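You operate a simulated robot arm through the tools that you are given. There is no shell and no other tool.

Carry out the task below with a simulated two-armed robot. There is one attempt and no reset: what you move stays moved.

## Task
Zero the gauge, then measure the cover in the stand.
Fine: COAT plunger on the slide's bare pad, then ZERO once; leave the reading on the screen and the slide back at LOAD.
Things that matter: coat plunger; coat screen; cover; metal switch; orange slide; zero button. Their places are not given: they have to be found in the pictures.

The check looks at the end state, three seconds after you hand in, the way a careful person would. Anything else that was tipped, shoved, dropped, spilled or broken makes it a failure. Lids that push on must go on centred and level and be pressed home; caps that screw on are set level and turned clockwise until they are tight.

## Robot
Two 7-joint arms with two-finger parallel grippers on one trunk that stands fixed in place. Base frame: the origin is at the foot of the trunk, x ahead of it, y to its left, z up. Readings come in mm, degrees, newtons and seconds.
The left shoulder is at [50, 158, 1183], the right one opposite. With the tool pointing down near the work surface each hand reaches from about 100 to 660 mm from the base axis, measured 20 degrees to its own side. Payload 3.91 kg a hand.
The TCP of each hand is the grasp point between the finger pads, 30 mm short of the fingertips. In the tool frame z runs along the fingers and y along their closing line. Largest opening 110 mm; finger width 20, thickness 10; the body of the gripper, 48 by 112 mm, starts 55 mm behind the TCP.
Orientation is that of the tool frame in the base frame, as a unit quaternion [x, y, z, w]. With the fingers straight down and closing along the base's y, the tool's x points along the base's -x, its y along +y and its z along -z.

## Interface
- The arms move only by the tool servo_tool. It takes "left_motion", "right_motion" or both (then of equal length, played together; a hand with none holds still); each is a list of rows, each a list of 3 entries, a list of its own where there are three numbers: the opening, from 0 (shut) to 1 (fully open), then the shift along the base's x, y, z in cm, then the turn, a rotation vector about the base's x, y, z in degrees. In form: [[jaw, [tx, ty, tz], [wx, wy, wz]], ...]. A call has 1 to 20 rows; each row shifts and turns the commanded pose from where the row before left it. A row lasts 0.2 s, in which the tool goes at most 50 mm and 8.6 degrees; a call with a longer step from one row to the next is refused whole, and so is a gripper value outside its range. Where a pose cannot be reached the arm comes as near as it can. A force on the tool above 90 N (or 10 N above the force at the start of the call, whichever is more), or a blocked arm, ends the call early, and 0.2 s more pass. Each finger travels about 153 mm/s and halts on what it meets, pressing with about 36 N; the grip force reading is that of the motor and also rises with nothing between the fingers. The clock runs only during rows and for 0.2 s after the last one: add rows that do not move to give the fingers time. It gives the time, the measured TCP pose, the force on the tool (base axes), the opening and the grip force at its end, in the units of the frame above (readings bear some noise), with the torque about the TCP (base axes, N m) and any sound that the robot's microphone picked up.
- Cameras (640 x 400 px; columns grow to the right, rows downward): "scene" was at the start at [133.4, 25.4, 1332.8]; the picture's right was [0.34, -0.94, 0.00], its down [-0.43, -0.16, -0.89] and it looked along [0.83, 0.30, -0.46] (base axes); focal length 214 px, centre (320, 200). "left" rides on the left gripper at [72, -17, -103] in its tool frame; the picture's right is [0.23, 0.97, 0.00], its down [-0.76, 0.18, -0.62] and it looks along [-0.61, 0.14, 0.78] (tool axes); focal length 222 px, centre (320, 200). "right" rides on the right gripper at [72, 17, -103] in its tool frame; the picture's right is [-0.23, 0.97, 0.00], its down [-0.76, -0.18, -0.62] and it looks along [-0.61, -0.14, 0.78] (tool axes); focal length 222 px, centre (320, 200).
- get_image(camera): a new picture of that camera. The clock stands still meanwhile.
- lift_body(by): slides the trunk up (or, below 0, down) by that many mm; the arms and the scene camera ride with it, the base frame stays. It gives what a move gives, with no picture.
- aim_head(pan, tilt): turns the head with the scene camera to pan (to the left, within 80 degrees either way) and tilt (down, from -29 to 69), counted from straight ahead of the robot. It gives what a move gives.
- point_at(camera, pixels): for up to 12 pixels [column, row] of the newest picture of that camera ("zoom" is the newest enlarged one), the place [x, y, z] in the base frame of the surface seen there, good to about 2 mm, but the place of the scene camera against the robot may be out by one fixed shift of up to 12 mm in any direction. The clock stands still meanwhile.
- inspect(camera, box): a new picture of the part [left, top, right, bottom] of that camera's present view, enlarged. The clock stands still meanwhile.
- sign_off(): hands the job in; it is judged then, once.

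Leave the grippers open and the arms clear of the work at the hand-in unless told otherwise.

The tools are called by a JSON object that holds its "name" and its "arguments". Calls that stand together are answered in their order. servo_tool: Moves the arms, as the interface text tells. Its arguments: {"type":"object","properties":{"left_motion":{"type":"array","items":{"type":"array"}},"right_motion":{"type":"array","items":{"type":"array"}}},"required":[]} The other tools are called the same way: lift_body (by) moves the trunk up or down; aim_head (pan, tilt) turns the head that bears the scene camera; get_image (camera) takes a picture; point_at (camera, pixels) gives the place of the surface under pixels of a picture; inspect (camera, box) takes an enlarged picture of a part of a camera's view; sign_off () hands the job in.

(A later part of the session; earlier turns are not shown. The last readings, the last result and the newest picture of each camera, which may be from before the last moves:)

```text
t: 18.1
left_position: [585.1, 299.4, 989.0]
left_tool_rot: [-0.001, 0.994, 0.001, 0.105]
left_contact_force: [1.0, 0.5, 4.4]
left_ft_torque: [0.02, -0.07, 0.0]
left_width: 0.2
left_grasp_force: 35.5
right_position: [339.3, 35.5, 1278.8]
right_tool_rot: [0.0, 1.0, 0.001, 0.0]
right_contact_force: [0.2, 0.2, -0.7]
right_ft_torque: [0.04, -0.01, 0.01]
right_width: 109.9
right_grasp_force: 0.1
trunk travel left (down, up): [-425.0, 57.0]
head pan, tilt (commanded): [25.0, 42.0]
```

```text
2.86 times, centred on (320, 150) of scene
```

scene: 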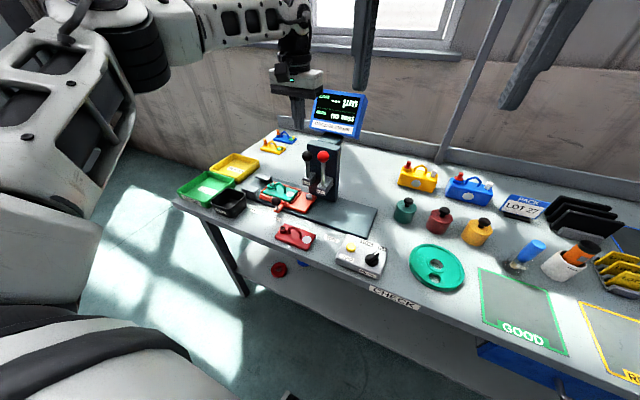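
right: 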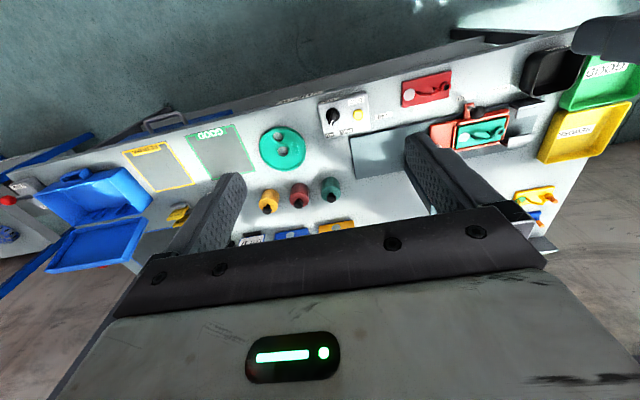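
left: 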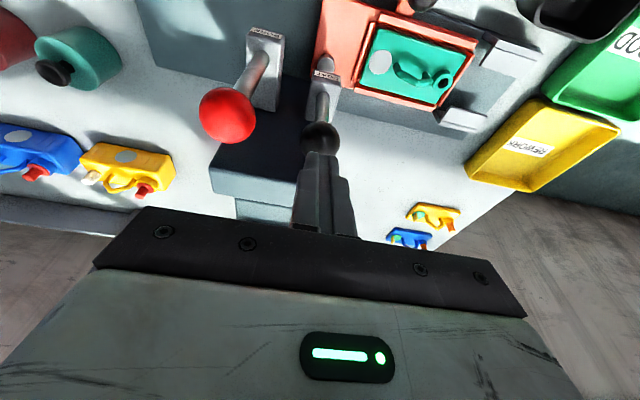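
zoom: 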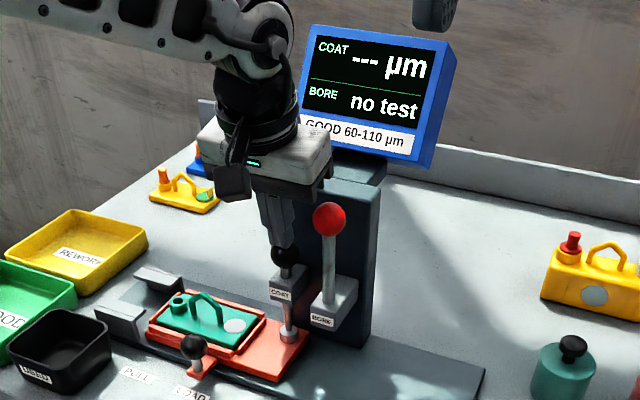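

The plunger is nearly at the bare pad (4 N). I'll press a few more mm in 2 mm steps and watch the screen.

{"name": "servo_tool", "arguments": {"left_motion": [[0, [0, 0, -0.2], [0, 0, 0]], [0, [0, 0, -0.2], [0, 0, 0]]]}}

{"name": "inspect", "arguments": {"camera": "scene", "box": [240, 80, 400, 220]}}

```text
t: 18.6
left_position: [584.1, 299.4, 987.7]
left_tool_rot: [-0.001, 0.994, 0.0, 0.108]
left_contact_force: [-0.8, 3.7, 17.8]
left_ft_torque: [0.14, -0.1, -0.09]
left_width: 0.2
left_grasp_force: 36.0
right_position: [337.9, 33.9, 1278.9]
right_tool_rot: [0.001, 1.0, 0.002, 0.002]
right_contact_force: [-0.4, -0.2, -0.1]
right_ft_torque: [-0.03, 0.0, 0.03]
right_width: 109.8
right_grasp_force: 0.0
trunk travel left (down, up): [-425.0, 57.0]
head pan, tilt (commanded): [25.0, 42.0]
```

```text
2.86 times, centred on (320, 150) of scene
```

zoom: 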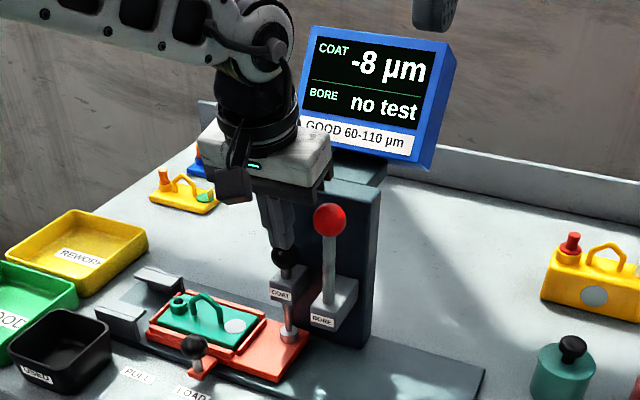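

The screen now reads −8 µm on the bare pad. I'll zoom to see the screen in full.

{"name": "inspect", "arguments": {"camera": "scene", "box": [305, 80, 375, 145]}}

```text
6.15 times, centred on (340, 112) of scene
```

zoom: 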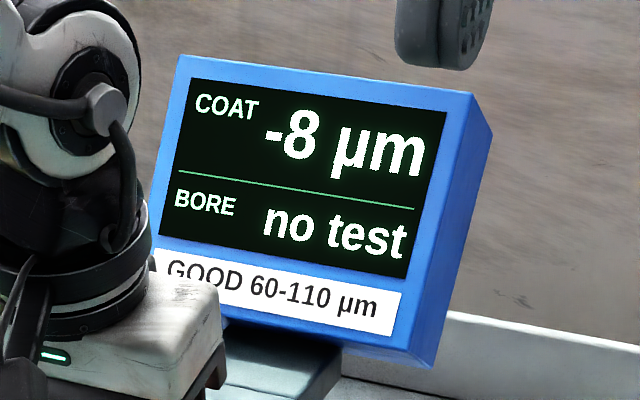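

A clean −8 µm with ALU on the bare pad before zeroing. Before spending the single ZERO I want to know which metal the cover is, so I'll take a trial reading on the cover. I lift off the knob and move the left hand above the slide's handle.

{"name": "servo_tool", "arguments": {"left_motion": [[0, [0, 0, 2], [0, 0, 0]], [0, [0, 0, 3], [0, 0, 0]], [0, [0, 0, 3], [0, 0, 0]], [0, [0, 0, 3], [0, 0, 0]], [0.2, [-2.7, 2.3, 0], [0, 6, 0]], [0.4, [-2.7, 2.3, 0], [0, 6, 0]], [0.5, [-2.7, 2.3, -1], [0, 0, 0]], [0.5, [0, 0, -4], [0, 0, 0]], [0.5, [0, 0, 0], [0, 0, 0]], [0.5, [0, 0, 0], [0, 0, 0]]]}}

{"name": "get_image", "arguments": {"camera": "left"}}

{"name": "inspect", "arguments": {"camera": "scene", "box": [240, 80, 400, 220]}}

```text
t: 20.9
left_position: [503.0, 369.2, 1044.6]
left_tool_rot: [0.0, 1.0, 0.0, 0.0]
left_contact_force: [-0.2, -1.3, 0.3]
left_ft_torque: [0.05, -0.02, 0.03]
left_width: 55.1
left_grasp_force: 0.1
right_position: [339.5, 37.1, 1279.0]
right_tool_rot: [0.0, 1.0, 0.001, 0.0]
right_contact_force: [-0.3, 0.2, -0.6]
right_ft_torque: [-0.02, -0.02, -0.02]
right_width: 109.9
right_grasp_force: 0.0
trunk travel left (down, up): [-425.0, 57.0]
head pan, tilt (commanded): [25.0, 42.0]
```

```text
taken
```

left: 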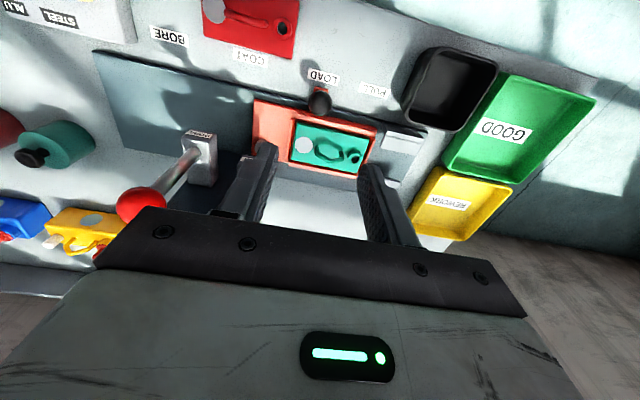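

```text
2.86 times, centred on (320, 150) of scene
```

zoom: 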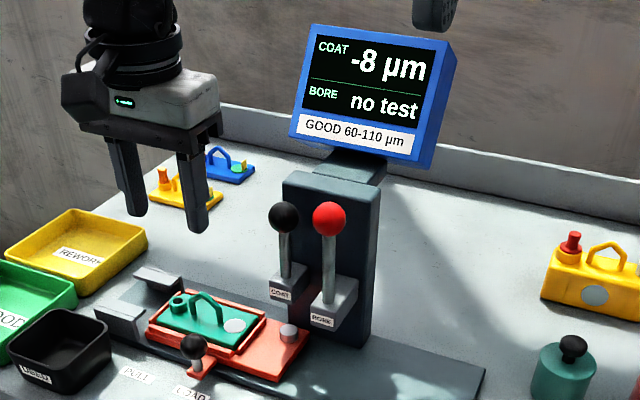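

The plunger sprang back and the reading stays latched. Now I measure the slide knob at left pixel (320,98).

{"name": "inspect", "arguments": {"camera": "left", "box": [240, 50, 440, 190]}}

{"name": "point_at", "arguments": {"camera": "left", "pixels": [[320, 97], [320, 101], [321, 91], [323, 76], [249, 55]]}}

```text
2.86 times, centred on (340, 120) of left
```

zoom: 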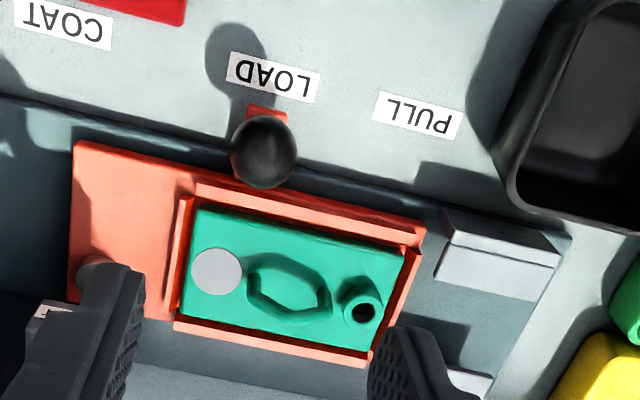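

```text
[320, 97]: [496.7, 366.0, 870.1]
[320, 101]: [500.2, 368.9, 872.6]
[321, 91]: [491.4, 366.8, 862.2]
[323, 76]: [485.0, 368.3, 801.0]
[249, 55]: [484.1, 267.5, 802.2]
```

Slide knob center ≈ (503,369,861), right under the hand. I'll descend 176 mm with the fingers straddling it in y.

{"name": "servo_tool", "arguments": {"left_motion": [[0.5, [0, 0, -4.5], [0, 0, 0]], [0.5, [0, 0, -4.5], [0, 0, 0]], [0.5, [0, 0, -4.4], [0, 0, 0]], [0.5, [0, 0, -2.6], [0, 0, 0]], [0.5, [0, 0, -1.6], [0, 0, 0]], [0.5, [0, 0, 0], [0, 0, 0]]]}}

{"name": "inspect", "arguments": {"camera": "scene", "box": [220, 130, 360, 240]}}

{"name": "get_image", "arguments": {"camera": "left"}}

```text
t: 22.2
left_position: [496.1, 367.5, 876.4]
left_tool_rot: [-0.001, 1.0, 0.001, 0.0]
left_contact_force: [-0.5, 0.0, -0.2]
left_ft_torque: [-0.04, -0.03, 0.04]
left_width: 54.9
left_grasp_force: 0.0
left hand out of reach, approached as far as the arm can: row 5
right_position: [340.2, 35.8, 1278.5]
right_tool_rot: [0.0, 1.0, 0.001, 0.002]
right_contact_force: [-0.5, -0.5, 0.2]
right_ft_torque: [0.0, 0.01, -0.02]
right_width: 110.2
right_grasp_force: 0.1
trunk travel left (down, up): [-425.0, 57.0]
head pan, tilt (commanded): [25.0, 42.0]
```

```text
3.64 times, centred on (290, 185) of scene
```

zoom: 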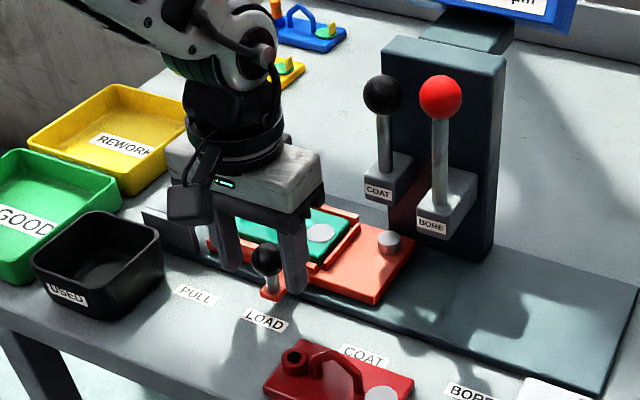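

```text
taken
```

left: 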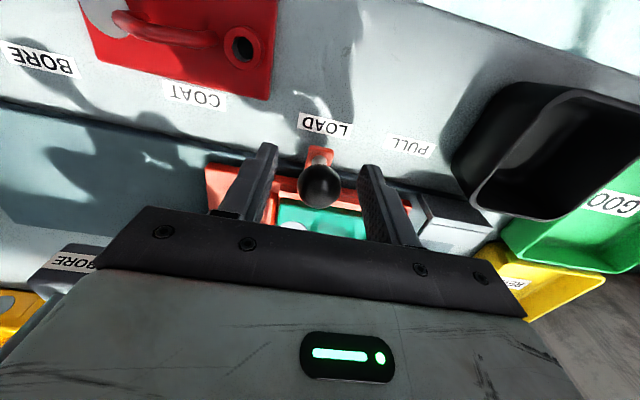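

At this trunk height the reach ends just short. I'll raise the hand 70 mm, lower the trunk 60 mm, and then settle around the knob again.

{"name": "servo_tool", "arguments": {"left_motion": [[0.5, [0, 0, 3.5], [0, 0, 0]], [0.5, [0, 0, 3.5], [0, 0, 0]], [0.5, [0, 0, 0], [0, 0, 0]]]}}

{"name": "lift_body", "arguments": {"by": -60}}

```text
t: 23.1
left_position: [497.5, 368.2, 946.3]
left_tool_rot: [0.0, 1.0, 0.001, 0.001]
left_contact_force: [-0.2, 0.4, -0.6]
left_ft_torque: [0.01, 0.0, 0.02]
left_width: 55.2
left_grasp_force: 0.0
right_position: [339.2, 35.9, 1279.5]
right_tool_rot: [0.001, 1.0, 0.001, 0.001]
right_contact_force: [-0.1, -0.3, -0.2]
right_ft_torque: [0.01, 0.01, 0.0]
right_width: 109.9
right_grasp_force: 0.1
trunk travel left (down, up): [-425.0, 57.0]
head pan, tilt (commanded): [25.0, 42.0]
```

```text
t: 24.1
left_position: [497.3, 367.7, 886.9]
left_tool_rot: [0.0, 1.0, 0.0, 0.0]
left_contact_force: [0.7, -0.4, -0.1]
left_ft_torque: [-0.01, 0.01, -0.04]
left_width: 55.1
left_grasp_force: 0.1
right_position: [339.0, 34.9, 1217.9]
right_tool_rot: [0.001, 1.0, 0.002, 0.001]
right_contact_force: [0.0, 0.1, -0.5]
right_ft_torque: [0.04, 0.02, 0.01]
right_width: 109.8
right_grasp_force: 0.0
trunk travel left (down, up): [-365.0, 117.0]
head pan, tilt (commanded): [25.0, 42.0]
```

Now the hand is at (497,368,887). I move +6 mm in x and down 20 mm, then close gently on the knob.

{"name": "servo_tool", "arguments": {"left_motion": [[0.5, [0.6, 0.1, -1.0], [0, 0, 0]], [0.5, [0, 0, -1.0], [0, 0, 0]], [0.5, [0, 0, 0], [0, 0, 0]], [0.15, [0, 0, 0], [0, 0, 0]], [0.15, [0, 0, 0], [0, 0, 0]], [0.15, [0, 0, 0], [0, 0, 0]]]}}

{"name": "get_image", "arguments": {"camera": "left"}}

{"name": "inspect", "arguments": {"camera": "scene", "box": [220, 130, 360, 240]}}

```text
t: 25.4
left_position: [502.5, 368.8, 867.0]
left_tool_rot: [-0.001, 1.0, 0.0, 0.0]
left_contact_force: [1.1, 1.7, 0.4]
left_ft_torque: [0.06, -0.11, 0.02]
left_width: 29.3
left_grasp_force: 45.1
right_position: [338.7, 36.2, 1218.9]
right_tool_rot: [0.001, 1.0, 0.001, 0.0]
right_contact_force: [-0.3, 0.3, 0.7]
right_ft_torque: [0.0, -0.02, 0.04]
right_width: 110.1
right_grasp_force: 0.0
trunk travel left (down, up): [-365.0, 117.0]
head pan, tilt (commanded): [25.0, 42.0]
```

```text
taken
```

left: 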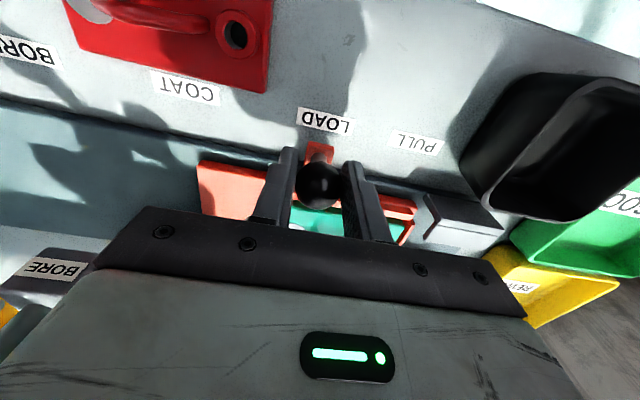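

```text
3.64 times, centred on (290, 185) of scene
```

zoom: 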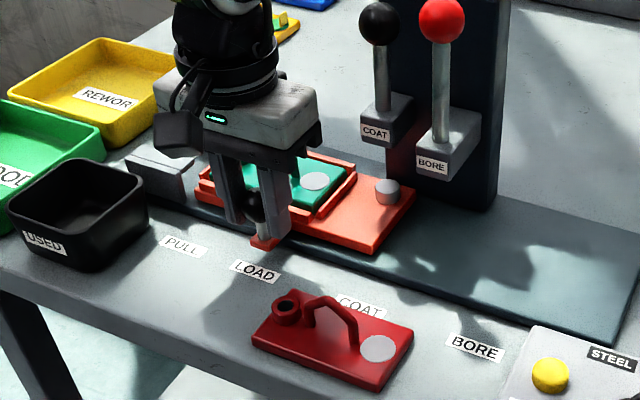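

The knob is gripped (29 mm). I'll slide it 98 mm to the right (−y) toward the COAT mark at y≈271.

{"name": "servo_tool", "arguments": {"left_motion": [[0.15, [0, -1.5, 0], [0, 0, 0]], [0.15, [0, -2.0, 0], [0, 0, 0]], [0.15, [0, -2.0, 0], [0, 0, 0]], [0.15, [0, -2.0, 0], [0, 0, 0]], [0.15, [0, -1.3, 0], [0, 0, 0]], [0.15, [0, -1.0, 0], [0, 0, 0]], [0.15, [0, 0, 0], [0, 0, 0]]]}}

{"name": "inspect", "arguments": {"camera": "scene", "box": [220, 130, 360, 240]}}

{"name": "get_image", "arguments": {"camera": "left"}}

```text
t: 27.1
left_position: [502.7, 270.4, 865.8]
left_tool_rot: [0.0, 1.0, 0.0, 0.0]
left_contact_force: [1.6, -3.3, -1.0]
left_ft_torque: [-0.14, 0.33, 0.02]
left_width: 29.1
left_grasp_force: 45.0
right_position: [339.7, 34.5, 1218.5]
right_tool_rot: [0.001, 1.0, 0.002, 0.001]
right_contact_force: [-0.3, 0.3, -0.1]
right_ft_torque: [0.01, 0.03, 0.03]
right_width: 109.9
right_grasp_force: 0.2
trunk travel left (down, up): [-365.0, 117.0]
head pan, tilt (commanded): [25.0, 42.0]
```

```text
3.64 times, centred on (290, 185) of scene
```

zoom: 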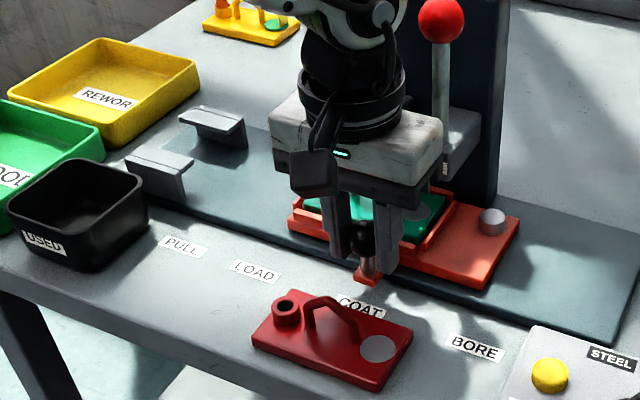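

```text
taken
```

left: 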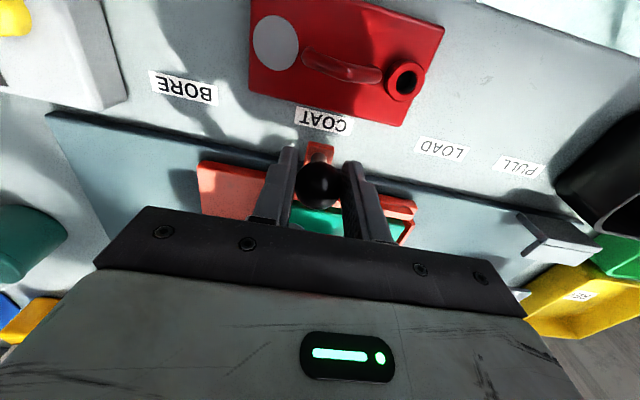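

The slide's tab is lined up with COAT. I open the fingers, rise, close, tilt 12° and hover above the COAT knob again.

{"name": "servo_tool", "arguments": {"left_motion": [[0.45, [0, 0, 0], [0, 0, 0]], [0.45, [0, 0, 0], [0, 0, 0]], [0.45, [0, 0, 4.5], [0, 0, 0]], [0.45, [0, 0, 4.8], [0, 0, 0]], [0.3, [0, 0, 4.8], [0, 0, 0]], [0, [0, 0, 4.4], [0, 0, 0]], [0, [2.0, 0.8, 0.5], [0, -6, 0]], [0, [3.1, 1.1, 0], [0, -6, 0]], [0, [3.1, 1.1, 0], [0, 0, 0]], [0, [0, 0, -0.4], [0, 0, 0]], [0, [0, 0, 0], [0, 0, 0]]]}}

{"name": "get_image", "arguments": {"camera": "left"}}

{"name": "inspect", "arguments": {"camera": "scene", "box": [240, 60, 400, 220]}}

```text
t: 29.4
left_position: [586.1, 302.1, 1052.3]
left_tool_rot: [-0.001, 0.995, 0.0, 0.104]
left_contact_force: [-0.4, 0.1, -0.5]
left_ft_torque: [0.01, -0.02, 0.01]
left_width: 0.0
left_grasp_force: 35.9
right_position: [337.8, 35.8, 1218.9]
right_tool_rot: [0.001, 1.0, 0.001, 0.001]
right_contact_force: [0.8, 0.2, 0.9]
right_ft_torque: [0.05, 0.0, -0.03]
right_width: 110.3
right_grasp_force: 0.1
trunk travel left (down, up): [-365.0, 117.0]
head pan, tilt (commanded): [25.0, 42.0]
```

```text
taken
```

left: 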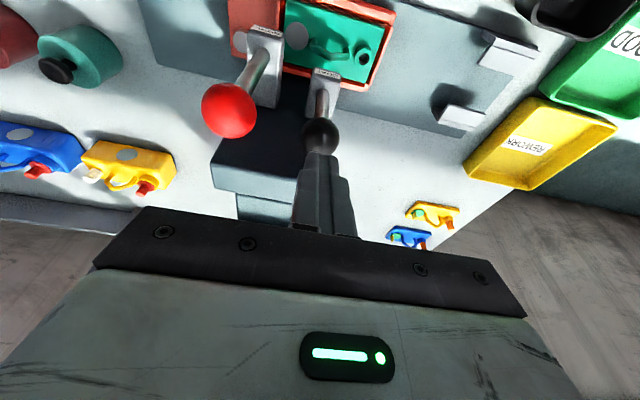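

```text
2.50 times, centred on (320, 140) of scene
```

zoom: 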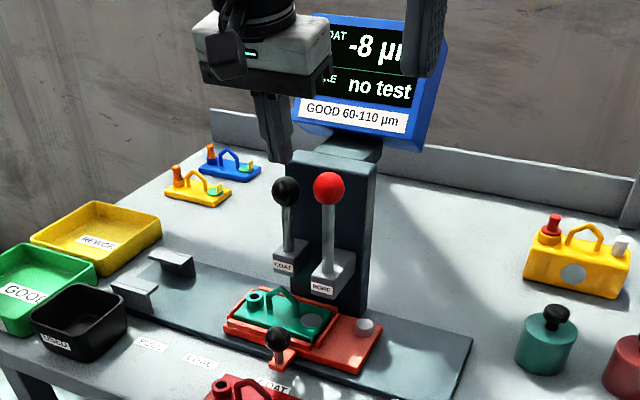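

The COAT plunger is over the green cover, clear of its handle. I press down toward the cover surface.

{"name": "servo_tool", "arguments": {"left_motion": [[0, [-0.1, -0.1, -1.5], [0, 0, 0]], [0, [0, 0, -1.0], [0, 0, 0]], [0, [0, 0, -1.0], [0, 0, 0]], [0, [0, 0, -1.0], [0, 0, 0]], [0, [0, 0, -0.9], [0, 0, 0]], [0, [0, 0, -0.5], [0, 0, 0]], [0, [0, 0, -0.3], [0, 0, 0]]]}}

{"name": "inspect", "arguments": {"camera": "scene", "box": [240, 60, 400, 220]}}

```text
t: 31.1
left_position: [584.8, 299.2, 991.1]
left_tool_rot: [-0.001, 0.995, 0.0, 0.104]
left_contact_force: [0.6, 0.9, 4.4]
left_ft_torque: [0.03, -0.02, 0.06]
left_width: 0.1
left_grasp_force: 36.1
right_position: [339.4, 35.7, 1218.6]
right_tool_rot: [0.001, 1.0, 0.002, 0.0]
right_contact_force: [-0.6, -0.8, 1.0]
right_ft_torque: [-0.03, -0.04, 0.0]
right_width: 110.1
right_grasp_force: 0.0
trunk travel left (down, up): [-365.0, 117.0]
head pan, tilt (commanded): [25.0, 42.0]
```

```text
2.50 times, centred on (320, 140) of scene
```

zoom: 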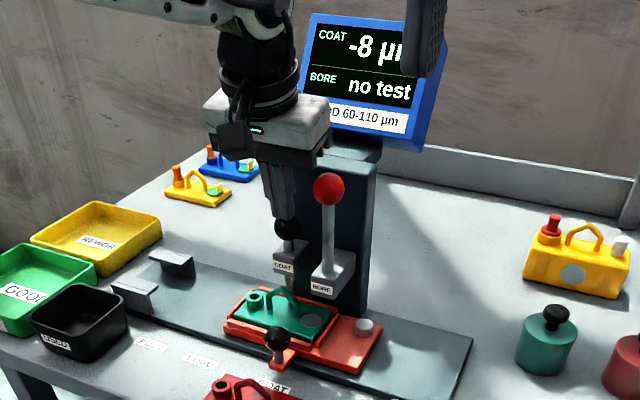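

Not yet touching (4 N). I go down in 2 mm steps.

{"name": "servo_tool", "arguments": {"left_motion": [[0, [0, 0, -0.2], [0, 0, 0]], [0, [0, 0, -0.2], [0, 0, 0]], [0, [0, 0, -0.2], [0, 0, 0]]]}}

{"name": "inspect", "arguments": {"camera": "scene", "box": [240, 60, 400, 220]}}

```text
t: 31.9
left_position: [583.5, 298.9, 988.9]
left_tool_rot: [-0.001, 0.994, 0.0, 0.109]
left_contact_force: [-1.8, 4.7, 20.4]
left_ft_torque: [0.19, -0.13, -0.1]
left_width: 0.0
left_grasp_force: 36.3
right_position: [337.1, 34.1, 1219.2]
right_tool_rot: [0.001, 1.0, 0.002, 0.002]
right_contact_force: [-0.1, 0.3, 0.1]
right_ft_torque: [-0.02, 0.01, 0.0]
right_width: 110.0
right_grasp_force: 0.1
trunk travel left (down, up): [-365.0, 117.0]
head pan, tilt (commanded): [25.0, 42.0]
```

```text
2.50 times, centred on (320, 140) of scene
```

zoom: 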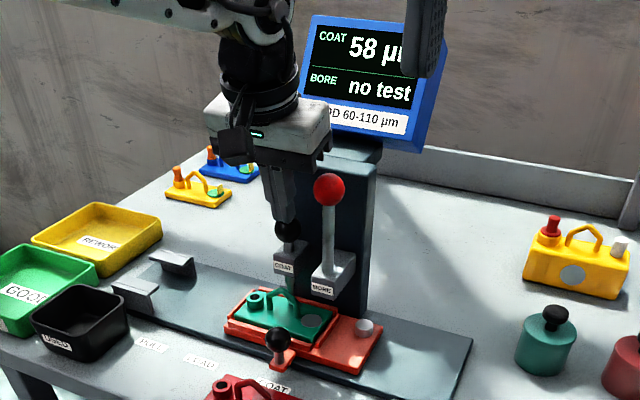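

With ALU the unzeroed cover reads 58 µm (a plausible value; with the −8 offset removed it would be about 66). I'll check other texts (cards, probe holders) for the cover's metal before deciding.

{"name": "get_image", "arguments": {"camera": "scene"}}

{"name": "inspect", "arguments": {"camera": "scene", "box": [490, 190, 640, 290]}}

{"name": "inspect", "arguments": {"camera": "scene", "box": [210, 110, 300, 170]}}

```text
taken
```

scene: 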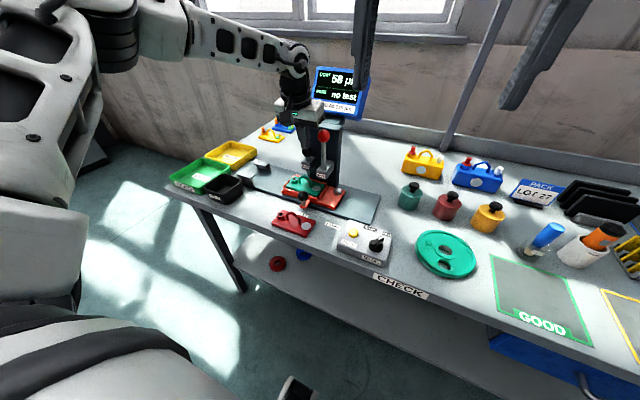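

```text
4.00 times, centred on (565, 240) of scene
```

zoom: 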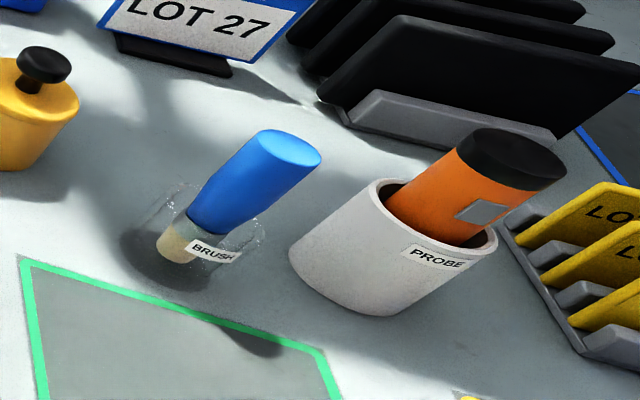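

```text
6.67 times, centred on (255, 140) of scene
```

zoom: 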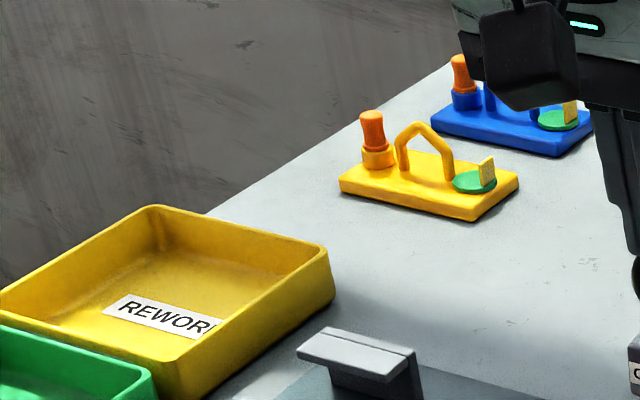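

Masked covers (yellow, blue) have a green peel‑off dot where teal and red covers show the bare metal disc; it looks pale, aluminium-like, but I'd like confirmation. I'll keep the left hand holding the plunger on the cover and bring the right hand over the METAL switch (≈441,48) to see what STEEL would read.

{"name": "servo_tool", "arguments": {"right_motion": [[0.8, [3.4, 0.4, 0], [0, 0, -8]], [0.5, [3.4, 0.4, 0], [0, 0, -8]], [0.36, [3.4, 0.4, -2], [0, 0, -8]], [0.36, [0, 0, -4.8], [0, 0, 0]], [0.36, [0, 0, -4.8], [0, 0, 0]], [0.36, [0, 0, -4.8], [0, 0, 0]], [0.36, [0, 0, -4.8], [0, 0, 0]], [0.36, [0, 0, -4.8], [0, 0, 0]], [0.36, [0, 0, 0], [0, 0, 0]]]}}

{"name": "get_image", "arguments": {"camera": "right"}}

{"name": "get_image", "arguments": {"camera": "scene"}}

```text
t: 33.9
left_position: [583.3, 299.3, 988.7]
left_tool_rot: [-0.001, 0.994, 0.001, 0.108]
left_contact_force: [2.1, 5.8, 25.1]
left_ft_torque: [0.18, -0.32, 0.08]
left_width: 0.5
left_grasp_force: 36.2
right_position: [441.0, 46.9, 958.2]
right_tool_rot: [0.209, 0.978, 0.002, 0.002]
right_contact_force: [0.0, -0.5, 0.3]
right_ft_torque: [-0.01, 0.03, 0.02]
right_width: 39.5
right_grasp_force: 0.1
trunk travel left (down, up): [-365.0, 117.0]
head pan, tilt (commanded): [25.0, 42.0]
```

```text
taken
```

right: 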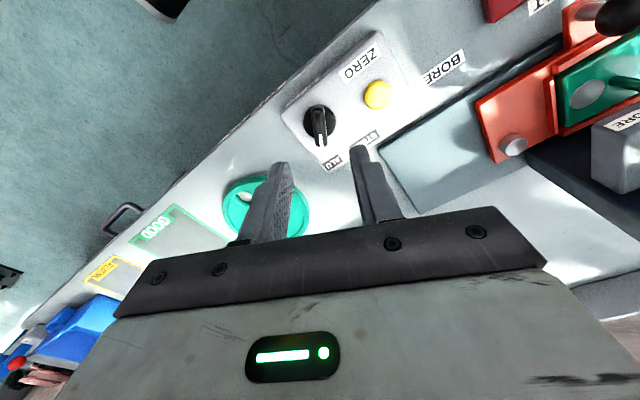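

```text
taken
```

scene: 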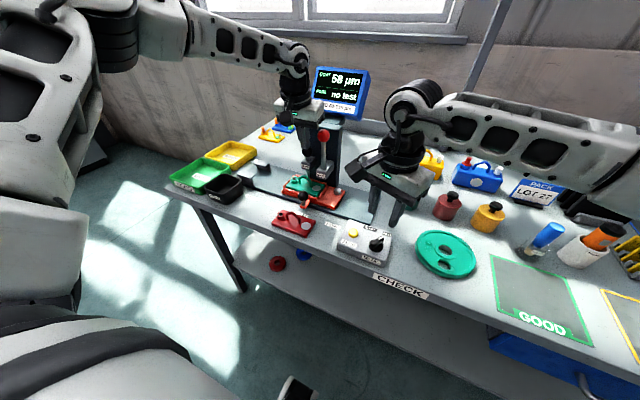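

The right hand is above the switch. I zoom in with the right camera to measure the switch handle's direction and center.

{"name": "inspect", "arguments": {"camera": "right", "box": [270, 40, 430, 180]}}

{"name": "point_at", "arguments": {"camera": "right", "pixels": [[320, 144], [320, 138], [317, 120], [316, 110], [310, 118], [330, 118], [335, 160], [372, 136], [377, 95]]}}

```text
2.86 times, centred on (350, 110) of right
```

zoom: 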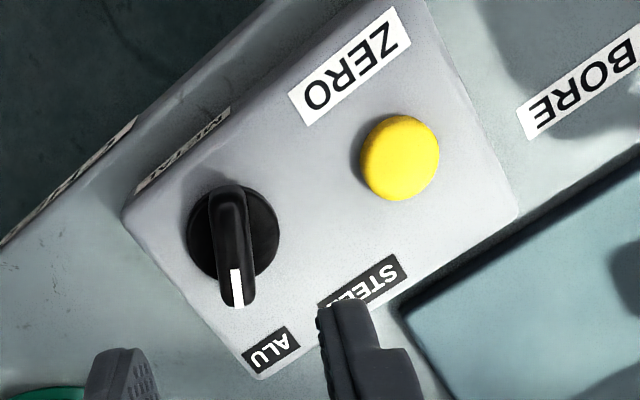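

```text
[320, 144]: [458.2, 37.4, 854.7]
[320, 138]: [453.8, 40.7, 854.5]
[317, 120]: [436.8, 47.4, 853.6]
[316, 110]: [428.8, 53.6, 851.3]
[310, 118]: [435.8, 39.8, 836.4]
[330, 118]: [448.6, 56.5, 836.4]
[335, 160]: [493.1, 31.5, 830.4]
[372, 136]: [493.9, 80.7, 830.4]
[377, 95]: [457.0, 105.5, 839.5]
```

The handle runs from (429,54) to (458,37), i.e. at −29°, center ≈ (443.5,46). I align, descend to z=870 with the fingers astride it, and close.

{"name": "servo_tool", "arguments": {"right_motion": [[0.36, [0.25, -0.1, -3.0], [0, 0, -5]], [0.36, [0, 0, -3.5], [0, 0, 0]], [0.36, [0, 0, -2.3], [0, 0, 0]], [0.36, [0, 0, 0], [0, 0, 0]], [0.05, [0, 0, 0], [0, 0, 0]], [0.05, [0, 0, 0], [0, 0, 0]], [0.05, [0, 0, 0], [0, 0, 0]]]}}

{"name": "get_image", "arguments": {"camera": "right"}}

```text
t: 35.5
left_position: [583.3, 298.3, 988.6]
left_tool_rot: [-0.001, 0.994, 0.001, 0.107]
left_contact_force: [3.8, 5.9, 22.9]
left_ft_torque: [0.2, -0.3, 0.07]
left_width: 0.1
left_grasp_force: 36.5
right_position: [442.1, 45.2, 871.1]
right_tool_rot: [0.252, 0.968, 0.0, 0.001]
right_contact_force: [-6.2, -10.6, -0.5]
right_ft_torque: [-0.39, 0.2, -0.06]
right_width: 12.6
right_grasp_force: 44.7
trunk travel left (down, up): [-365.0, 117.0]
head pan, tilt (commanded): [25.0, 42.0]
```

```text
taken
```

right: 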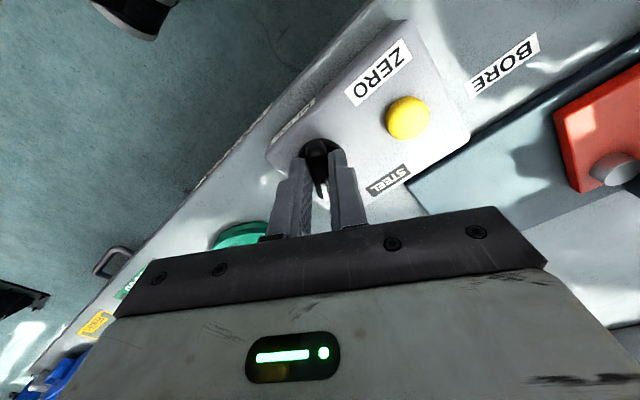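

The handle is gripped (12.6 mm wide). I relieve the small side force and turn counter‑clockwise (toward STEEL) by about 50°.

{"name": "servo_tool", "arguments": {"right_motion": [[0.05, [-0.05, -0.1, 0], [0, 0, 0]], [0.05, [0, 0, 0], [0, 0, 8]], [0.05, [0, 0, 0], [0, 0, 8]], [0.05, [0, 0, 0], [0, 0, 8]], [0.05, [0, 0, 0], [0, 0, 8]], [0.05, [0, 0, 0], [0, 0, 8]], [0.05, [0, 0, 0], [0, 0, 8]], [0.05, [0, 0, 0], [0, 0, 0]]]}}

{"name": "get_image", "arguments": {"camera": "right"}}

{"name": "inspect", "arguments": {"camera": "scene", "box": [290, 50, 400, 150]}}

```text
t: 37.2
left_position: [582.0, 297.5, 988.5]
left_tool_rot: [-0.001, 0.994, 0.0, 0.107]
left_contact_force: [-2.8, 9.5, 24.2]
left_ft_torque: [0.34, -0.19, 0.06]
left_width: 0.1
left_grasp_force: 36.0
right_position: [441.2, 42.5, 870.3]
right_tool_rot: [-0.165, 0.986, -0.002, 0.0]
right_contact_force: [-8.3, -18.5, -17.3]
right_ft_torque: [0.05, -0.55, 0.0]
right_width: 12.6
right_grasp_force: 45.3
trunk travel left (down, up): [-365.0, 117.0]
head pan, tilt (commanded): [25.0, 42.0]
```

```text
taken
```

right: 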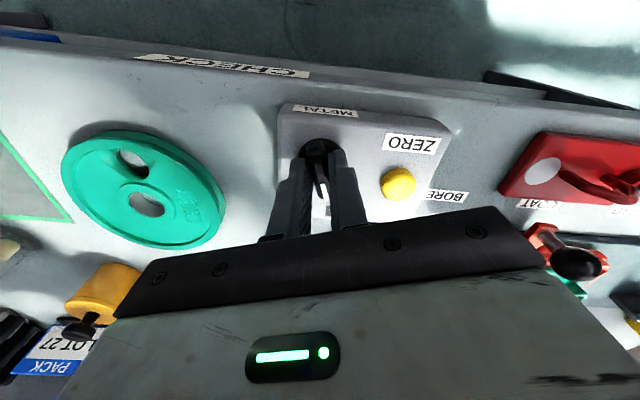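

```text
4.00 times, centred on (345, 100) of scene
```

zoom: 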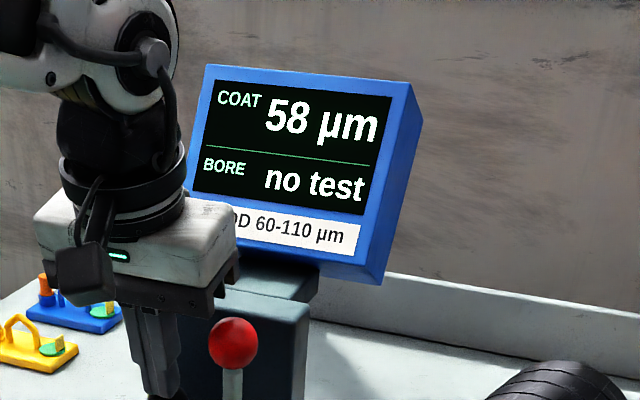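

The reading is latched at 58. I release the switch and look at where its pointer rests.

{"name": "servo_tool", "arguments": {"right_motion": [[0.36, [0, 0, 0], [0, 0, 0]], [0.36, [0, 0, 0], [0, 0, 0]], [0.36, [0, 0, 4], [0, 0, 0]], [0.36, [0, 0, 4], [0, 0, 0]], [0.36, [0, 0, 0], [0, 0, 0]]]}}

{"name": "inspect", "arguments": {"camera": "right", "box": [240, 50, 460, 190]}}

{"name": "inspect", "arguments": {"camera": "scene", "box": [290, 50, 400, 150]}}

```text
t: 38.5
left_position: [583.0, 300.0, 988.3]
left_tool_rot: [0.0, 0.994, 0.0, 0.107]
left_contact_force: [-0.4, 4.5, 24.3]
left_ft_torque: [0.14, -0.23, 0.08]
left_width: 0.0
left_grasp_force: 35.9
right_position: [441.1, 46.4, 952.5]
right_tool_rot: [-0.164, 0.986, 0.001, 0.001]
right_contact_force: [0.3, -0.3, -0.4]
right_ft_torque: [0.01, -0.01, 0.02]
right_width: 39.6
right_grasp_force: 0.1
trunk travel left (down, up): [-365.0, 117.0]
head pan, tilt (commanded): [25.0, 42.0]
```

```text
2.86 times, centred on (350, 120) of right
```

zoom: 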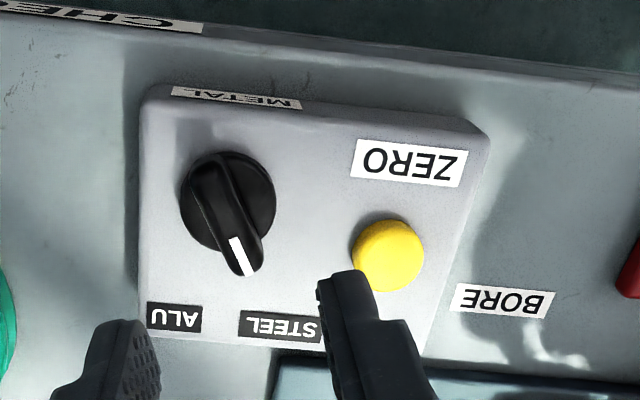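

```text
4.00 times, centred on (345, 100) of scene
```

zoom: 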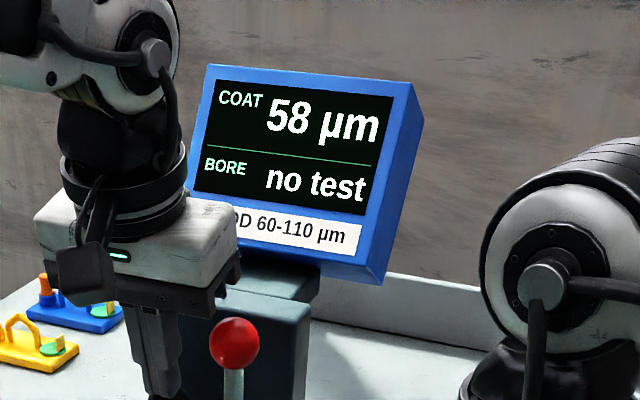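

{"name": "point_at", "arguments": {"camera": "zoom", "pixels": [[320, 200]]}}

{"name": "inspect", "arguments": {"camera": "right", "box": [290, 90, 370, 150]}}

```text
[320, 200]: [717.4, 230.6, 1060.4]
```

```text
6.67 times, centred on (330, 120) of right
```

zoom: 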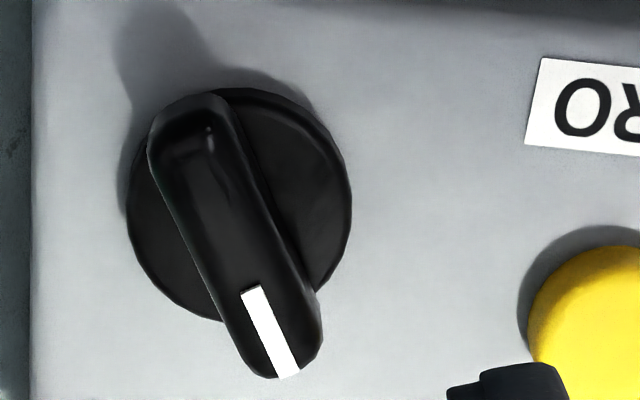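

{"name": "point_at", "arguments": {"camera": "zoom", "pixels": [[190, 125], [285, 360], [250, 290], [235, 240], [140, 200], [340, 170], [240, 100], [215, 300]]}}

```text
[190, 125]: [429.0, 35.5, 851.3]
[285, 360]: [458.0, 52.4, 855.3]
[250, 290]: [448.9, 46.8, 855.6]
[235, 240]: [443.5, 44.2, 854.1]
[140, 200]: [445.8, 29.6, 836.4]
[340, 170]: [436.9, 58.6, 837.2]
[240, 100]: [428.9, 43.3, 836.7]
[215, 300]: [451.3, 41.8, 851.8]
```

The pointer is now at +30°, i.e. STEEL. I lift the plunger ~20 mm and press it again on the cover to see the STEEL reading.

{"name": "servo_tool", "arguments": {"left_motion": [[0, [0.1, 0, 1.0], [0, 0, 0]], [0, [0.1, 0, 1.5], [0, 0, 0]], [0, [0, 0, 0], [0, 0, 0]], [0, [0, 0, -1.0], [0, 0, 0]], [0, [0, 0, -0.9], [0, 0, 0]], [0, [0, 0, -0.4], [0, 0, 0]], [0, [0, 0, -0.2], [0, 0, 0]], [0, [0, 0, -0.1], [0, 0, 0]]]}}

{"name": "inspect", "arguments": {"camera": "scene", "box": [250, 60, 410, 220]}}

```text
t: 40.2
left_position: [585.1, 299.9, 987.7]
left_tool_rot: [-0.001, 0.994, 0.0, 0.109]
left_contact_force: [-2.7, 3.4, 26.6]
left_ft_torque: [0.16, -0.13, -0.11]
left_width: 0.1
left_grasp_force: 35.9
right_position: [441.4, 46.8, 952.0]
right_tool_rot: [-0.164, 0.986, 0.001, 0.002]
right_contact_force: [-0.3, -0.7, -0.4]
right_ft_torque: [-0.02, -0.01, -0.03]
right_width: 39.5
right_grasp_force: 0.1
trunk travel left (down, up): [-365.0, 117.0]
head pan, tilt (commanded): [25.0, 42.0]
```

```text
2.50 times, centred on (330, 140) of scene
```

zoom: 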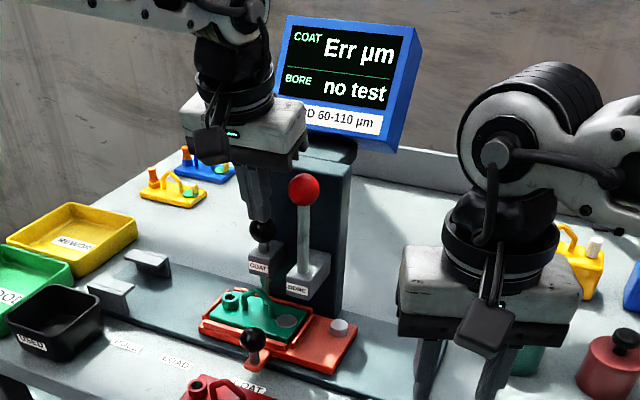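

STEEL gives "Err", so ALU is the right metal. I'll turn the switch back: the left hand lifts off the knob while the right hand re-grips the handle at +30°.

{"name": "servo_tool", "arguments": {"left_motion": [[0, [0, 0, 2], [0, 0, 0]], [0, [0, 0, 2.5], [0, 0, 0]], [0, [0, 0, 2], [0, 0, 0]], [0, [0, 0, 0], [0, 0, 0]], [0, [0, 0, 0], [0, 0, 0]], [0, [0, 0, 0], [0, 0, 0]], [0, [0, 0, 0], [0, 0, 0]]], "right_motion": [[0.36, [0.2, -0.2, -2.5], [0, 0, 8]], [0.36, [0, 0, -3.5], [0, 0, 3]], [0.36, [0, 0, -2.1], [0, 0, 0]], [0.36, [0, 0, 0], [0, 0, 0]], [0.05, [0, 0, 0], [0, 0, 0]], [0.05, [0, 0, 0], [0, 0, 0]], [0.05, [0, 0, 0], [0, 0, 0]]]}}

{"name": "get_image", "arguments": {"camera": "right"}}

```text
t: 41.9
left_position: [586.9, 299.2, 1047.0]
left_tool_rot: [-0.001, 0.995, 0.0, 0.104]
left_contact_force: [0.3, 0.2, 0.6]
left_ft_torque: [0.03, 0.04, 0.01]
left_width: 0.2
left_grasp_force: 36.4
right_position: [445.3, 44.2, 868.7]
right_tool_rot: [-0.259, 0.966, 0.001, 0.0]
right_contact_force: [-0.1, 1.5, -5.6]
right_ft_torque: [0.25, -0.53, -0.04]
right_width: 12.5
right_grasp_force: 45.0
trunk travel left (down, up): [-365.0, 117.0]
head pan, tilt (commanded): [25.0, 42.0]
```

```text
taken
```

right: 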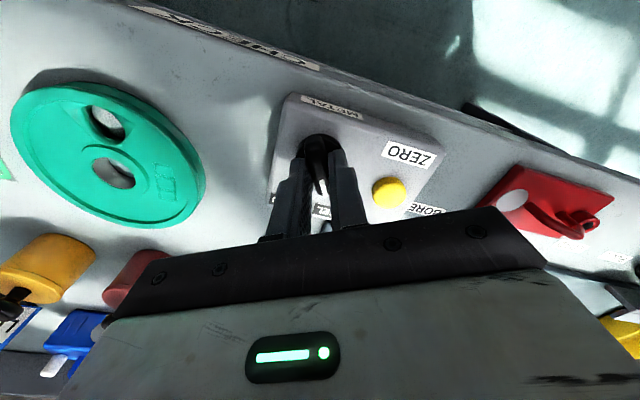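

Gripped well. I turn clockwise 54° back to ALU, then open and rise.

{"name": "servo_tool", "arguments": {"right_motion": [[0.05, [0, 0, 0], [0, 0, -7.7]], [0.05, [0, 0, 0], [0, 0, -7.7]], [0.05, [0, 0, 0], [0, 0, -7.7]], [0.05, [0, 0, 0], [0, 0, -7.7]], [0.05, [0, 0, 0], [0, 0, -7.7]], [0.05, [0, 0, 0], [0, 0, -7.7]], [0.05, [0, 0, 0], [0, 0, -7.7]], [0.05, [0, 0, 0], [0, 0, 0]], [0.36, [0, 0, 0], [0, 0, 0]], [0.36, [0, 0, 0], [0, 0, 0]], [0.36, [0, 0, 4], [0, 0, 0]], [0.36, [0, 0, 4], [0, 0, 0]], [0.36, [0, 0, 0], [0, 0, 0]]]}}

{"name": "inspect", "arguments": {"camera": "right", "box": [260, 40, 440, 170]}}

{"name": "inspect", "arguments": {"camera": "scene", "box": [250, 60, 410, 220]}}

```text
t: 44.6
left_position: [585.7, 299.4, 1047.6]
left_tool_rot: [-0.001, 0.994, 0.0, 0.105]
left_contact_force: [-0.1, 0.2, -0.2]
left_ft_torque: [0.01, -0.02, -0.02]
left_width: 0.1
left_grasp_force: 35.8
right_position: [445.0, 44.9, 950.0]
right_tool_rot: [0.208, 0.978, 0.001, 0.0]
right_contact_force: [0.5, 0.3, -0.8]
right_ft_torque: [-0.02, -0.04, 0.01]
right_width: 39.6
right_grasp_force: 0.1
trunk travel left (down, up): [-365.0, 117.0]
head pan, tilt (commanded): [25.0, 42.0]
```

```text
3.08 times, centred on (350, 105) of right
```

zoom: 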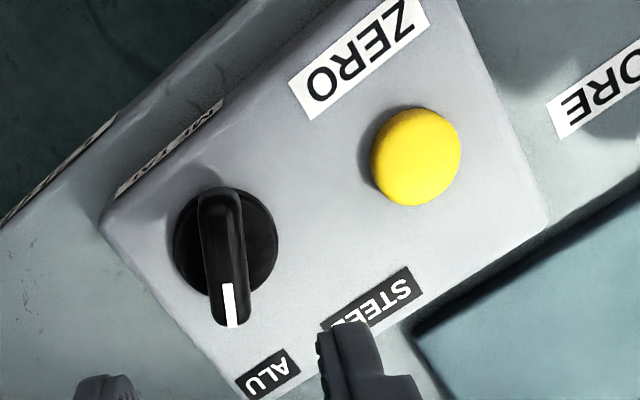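

```text
2.50 times, centred on (330, 140) of scene
```

zoom: 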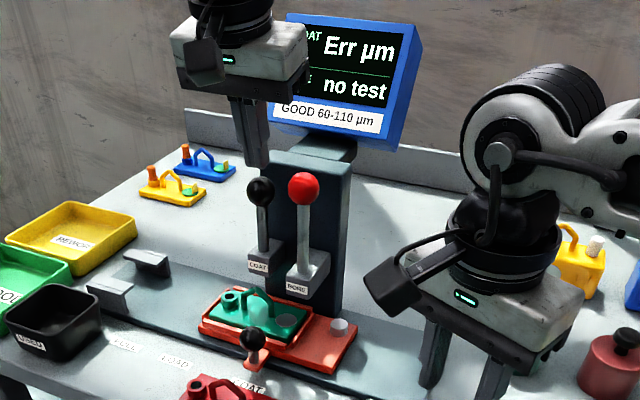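

The pointer is back toward ALU; I verify its angle from points on the handle.

{"name": "inspect", "arguments": {"camera": "right", "box": [290, 85, 360, 150]}}

{"name": "point_at", "arguments": {"camera": "right", "pixels": [[320, 143], [320, 138], [318, 106], [317, 103], [381, 91], [379, 88]]}}

```text
6.15 times, centred on (325, 118) of right
```

zoom: 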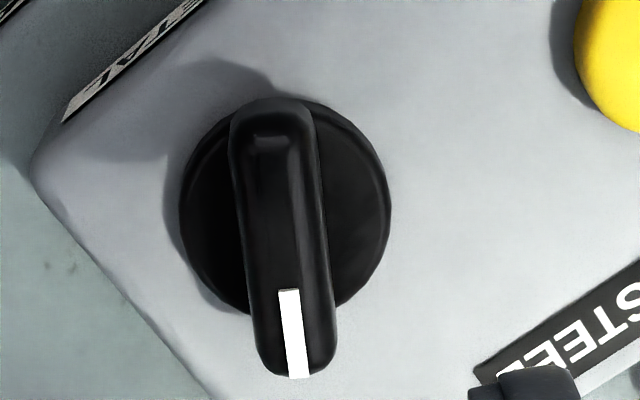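

```text
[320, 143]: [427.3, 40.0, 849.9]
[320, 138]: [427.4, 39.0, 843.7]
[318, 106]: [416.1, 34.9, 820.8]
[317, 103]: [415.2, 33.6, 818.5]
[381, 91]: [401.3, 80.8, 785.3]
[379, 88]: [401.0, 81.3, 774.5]
```

{"name": "point_at", "arguments": {"camera": "zoom", "pixels": [[298, 370], [288, 295], [270, 130], [270, 110], [610, 60], [190, 200], [385, 200]]}}

```text
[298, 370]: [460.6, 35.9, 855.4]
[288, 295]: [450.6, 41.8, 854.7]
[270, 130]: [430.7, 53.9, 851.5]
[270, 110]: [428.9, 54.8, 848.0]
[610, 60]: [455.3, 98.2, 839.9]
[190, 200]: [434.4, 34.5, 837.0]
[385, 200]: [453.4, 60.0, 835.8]
```

The switch is at −31°, same as it was at ALU. Now the left hand goes back to the slide knob at (503,270), opens, descends and grips it.

{"name": "servo_tool", "arguments": {"left_motion": [[0, [0, 0, 2], [0, 0, 0]], [0, [-3, -0.9, 0], [0, 6, 0]], [0, [-3, -1, 0], [0, 6, 0]], [0.3, [-2.3, -1, 0], [0, 0, 0]], [0.5, [0, 0, -4.5], [0, 0, 0]], [0.5, [0, 0, -4.5], [0, 0, 0]], [0.5, [0, 0, -4.5], [0, 0, 0]], [0.5, [0, 0, -4.0], [0, 0, 0]], [0.5, [0, 0, 0], [0, 0, 0]]]}}

{"name": "get_image", "arguments": {"camera": "left"}}

```text
t: 46.6
left_position: [503.7, 271.3, 894.1]
left_tool_rot: [0.0, 1.0, 0.0, 0.0]
left_contact_force: [1.1, 0.0, -0.6]
left_ft_torque: [-0.03, 0.01, 0.0]
left_width: 55.2
left_grasp_force: 0.0
right_position: [444.3, 44.5, 949.1]
right_tool_rot: [0.208, 0.978, 0.001, 0.001]
right_contact_force: [0.4, -0.4, 0.4]
right_ft_torque: [0.0, 0.02, -0.01]
right_width: 39.8
right_grasp_force: 0.0
trunk travel left (down, up): [-365.0, 117.0]
head pan, tilt (commanded): [25.0, 42.0]
```

```text
taken
```

left: 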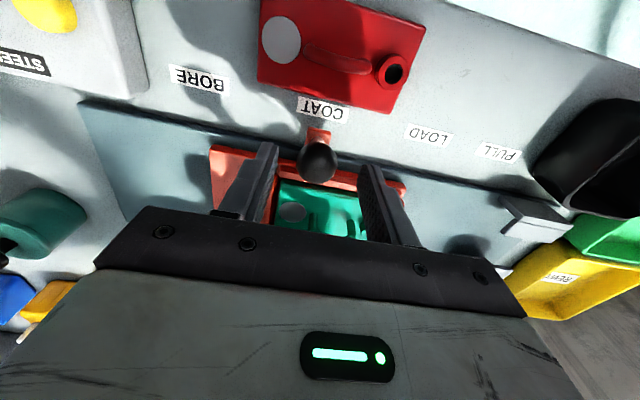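

The knob is between the fingers. I go down 27 mm, close, and slide +98 mm back to LOAD (y≈368.8).

{"name": "servo_tool", "arguments": {"left_motion": [[0.5, [0, 0, -1.5], [0, 0, 0]], [0.5, [-0.1, 0, -1.2], [0, 0, 0]], [0.5, [0, 0, 0], [0, 0, 0]], [0.15, [0, 0, 0], [0, 0, 0]], [0.15, [0, 0, 0], [0, 0, 0]], [0.15, [0, 0, 0], [0, 0, 0]], [0.15, [0, 1.5, 0], [0, 0, 0]], [0.15, [0, 2, 0], [0, 0, 0]], [0.15, [0, 2, 0], [0, 0, 0]], [0.15, [0, 2, 0], [0, 0, 0]], [0.15, [0, 1.3, 0], [0, 0, 0]], [0.15, [0, 0.97, 0], [0, 0, 0]], [0.15, [0, 0, 0], [0, 0, 0]]]}}

{"name": "get_image", "arguments": {"camera": "left"}}

{"name": "inspect", "arguments": {"camera": "scene", "box": [220, 100, 380, 240]}}

```text
t: 49.5
left_position: [502.6, 368.7, 866.8]
left_tool_rot: [-0.001, 1.0, 0.0, 0.001]
left_contact_force: [4.9, 2.7, 6.3]
left_ft_torque: [0.12, 0.25, 0.01]
left_width: 29.1
left_grasp_force: 45.2
right_position: [445.0, 42.2, 947.8]
right_tool_rot: [0.208, 0.978, 0.001, 0.001]
right_contact_force: [-0.6, 1.3, -0.5]
right_ft_torque: [-0.01, 0.01, 0.03]
right_width: 39.8
right_grasp_force: 0.1
trunk travel left (down, up): [-365.0, 117.0]
head pan, tilt (commanded): [25.0, 42.0]
```

```text
taken
```

left: 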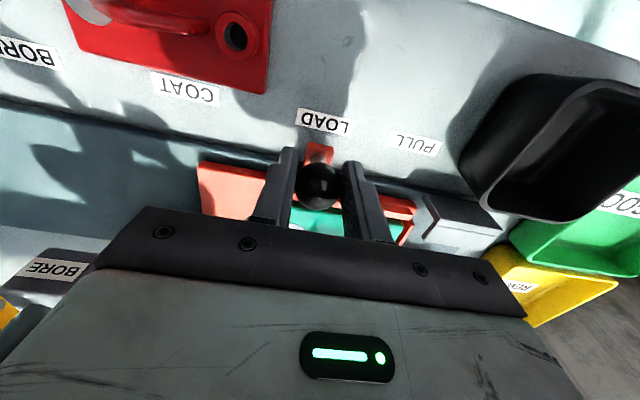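

```text
2.86 times, centred on (300, 170) of scene
```

zoom: 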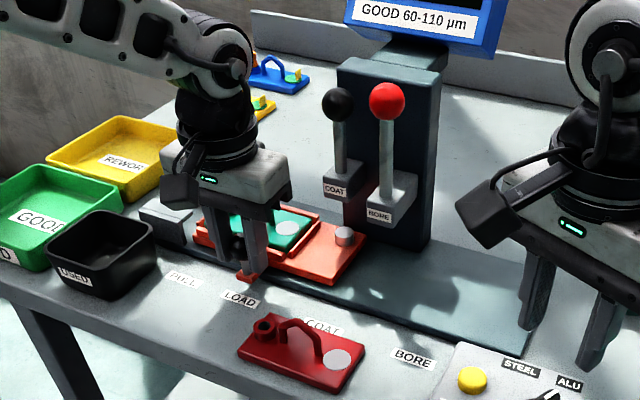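

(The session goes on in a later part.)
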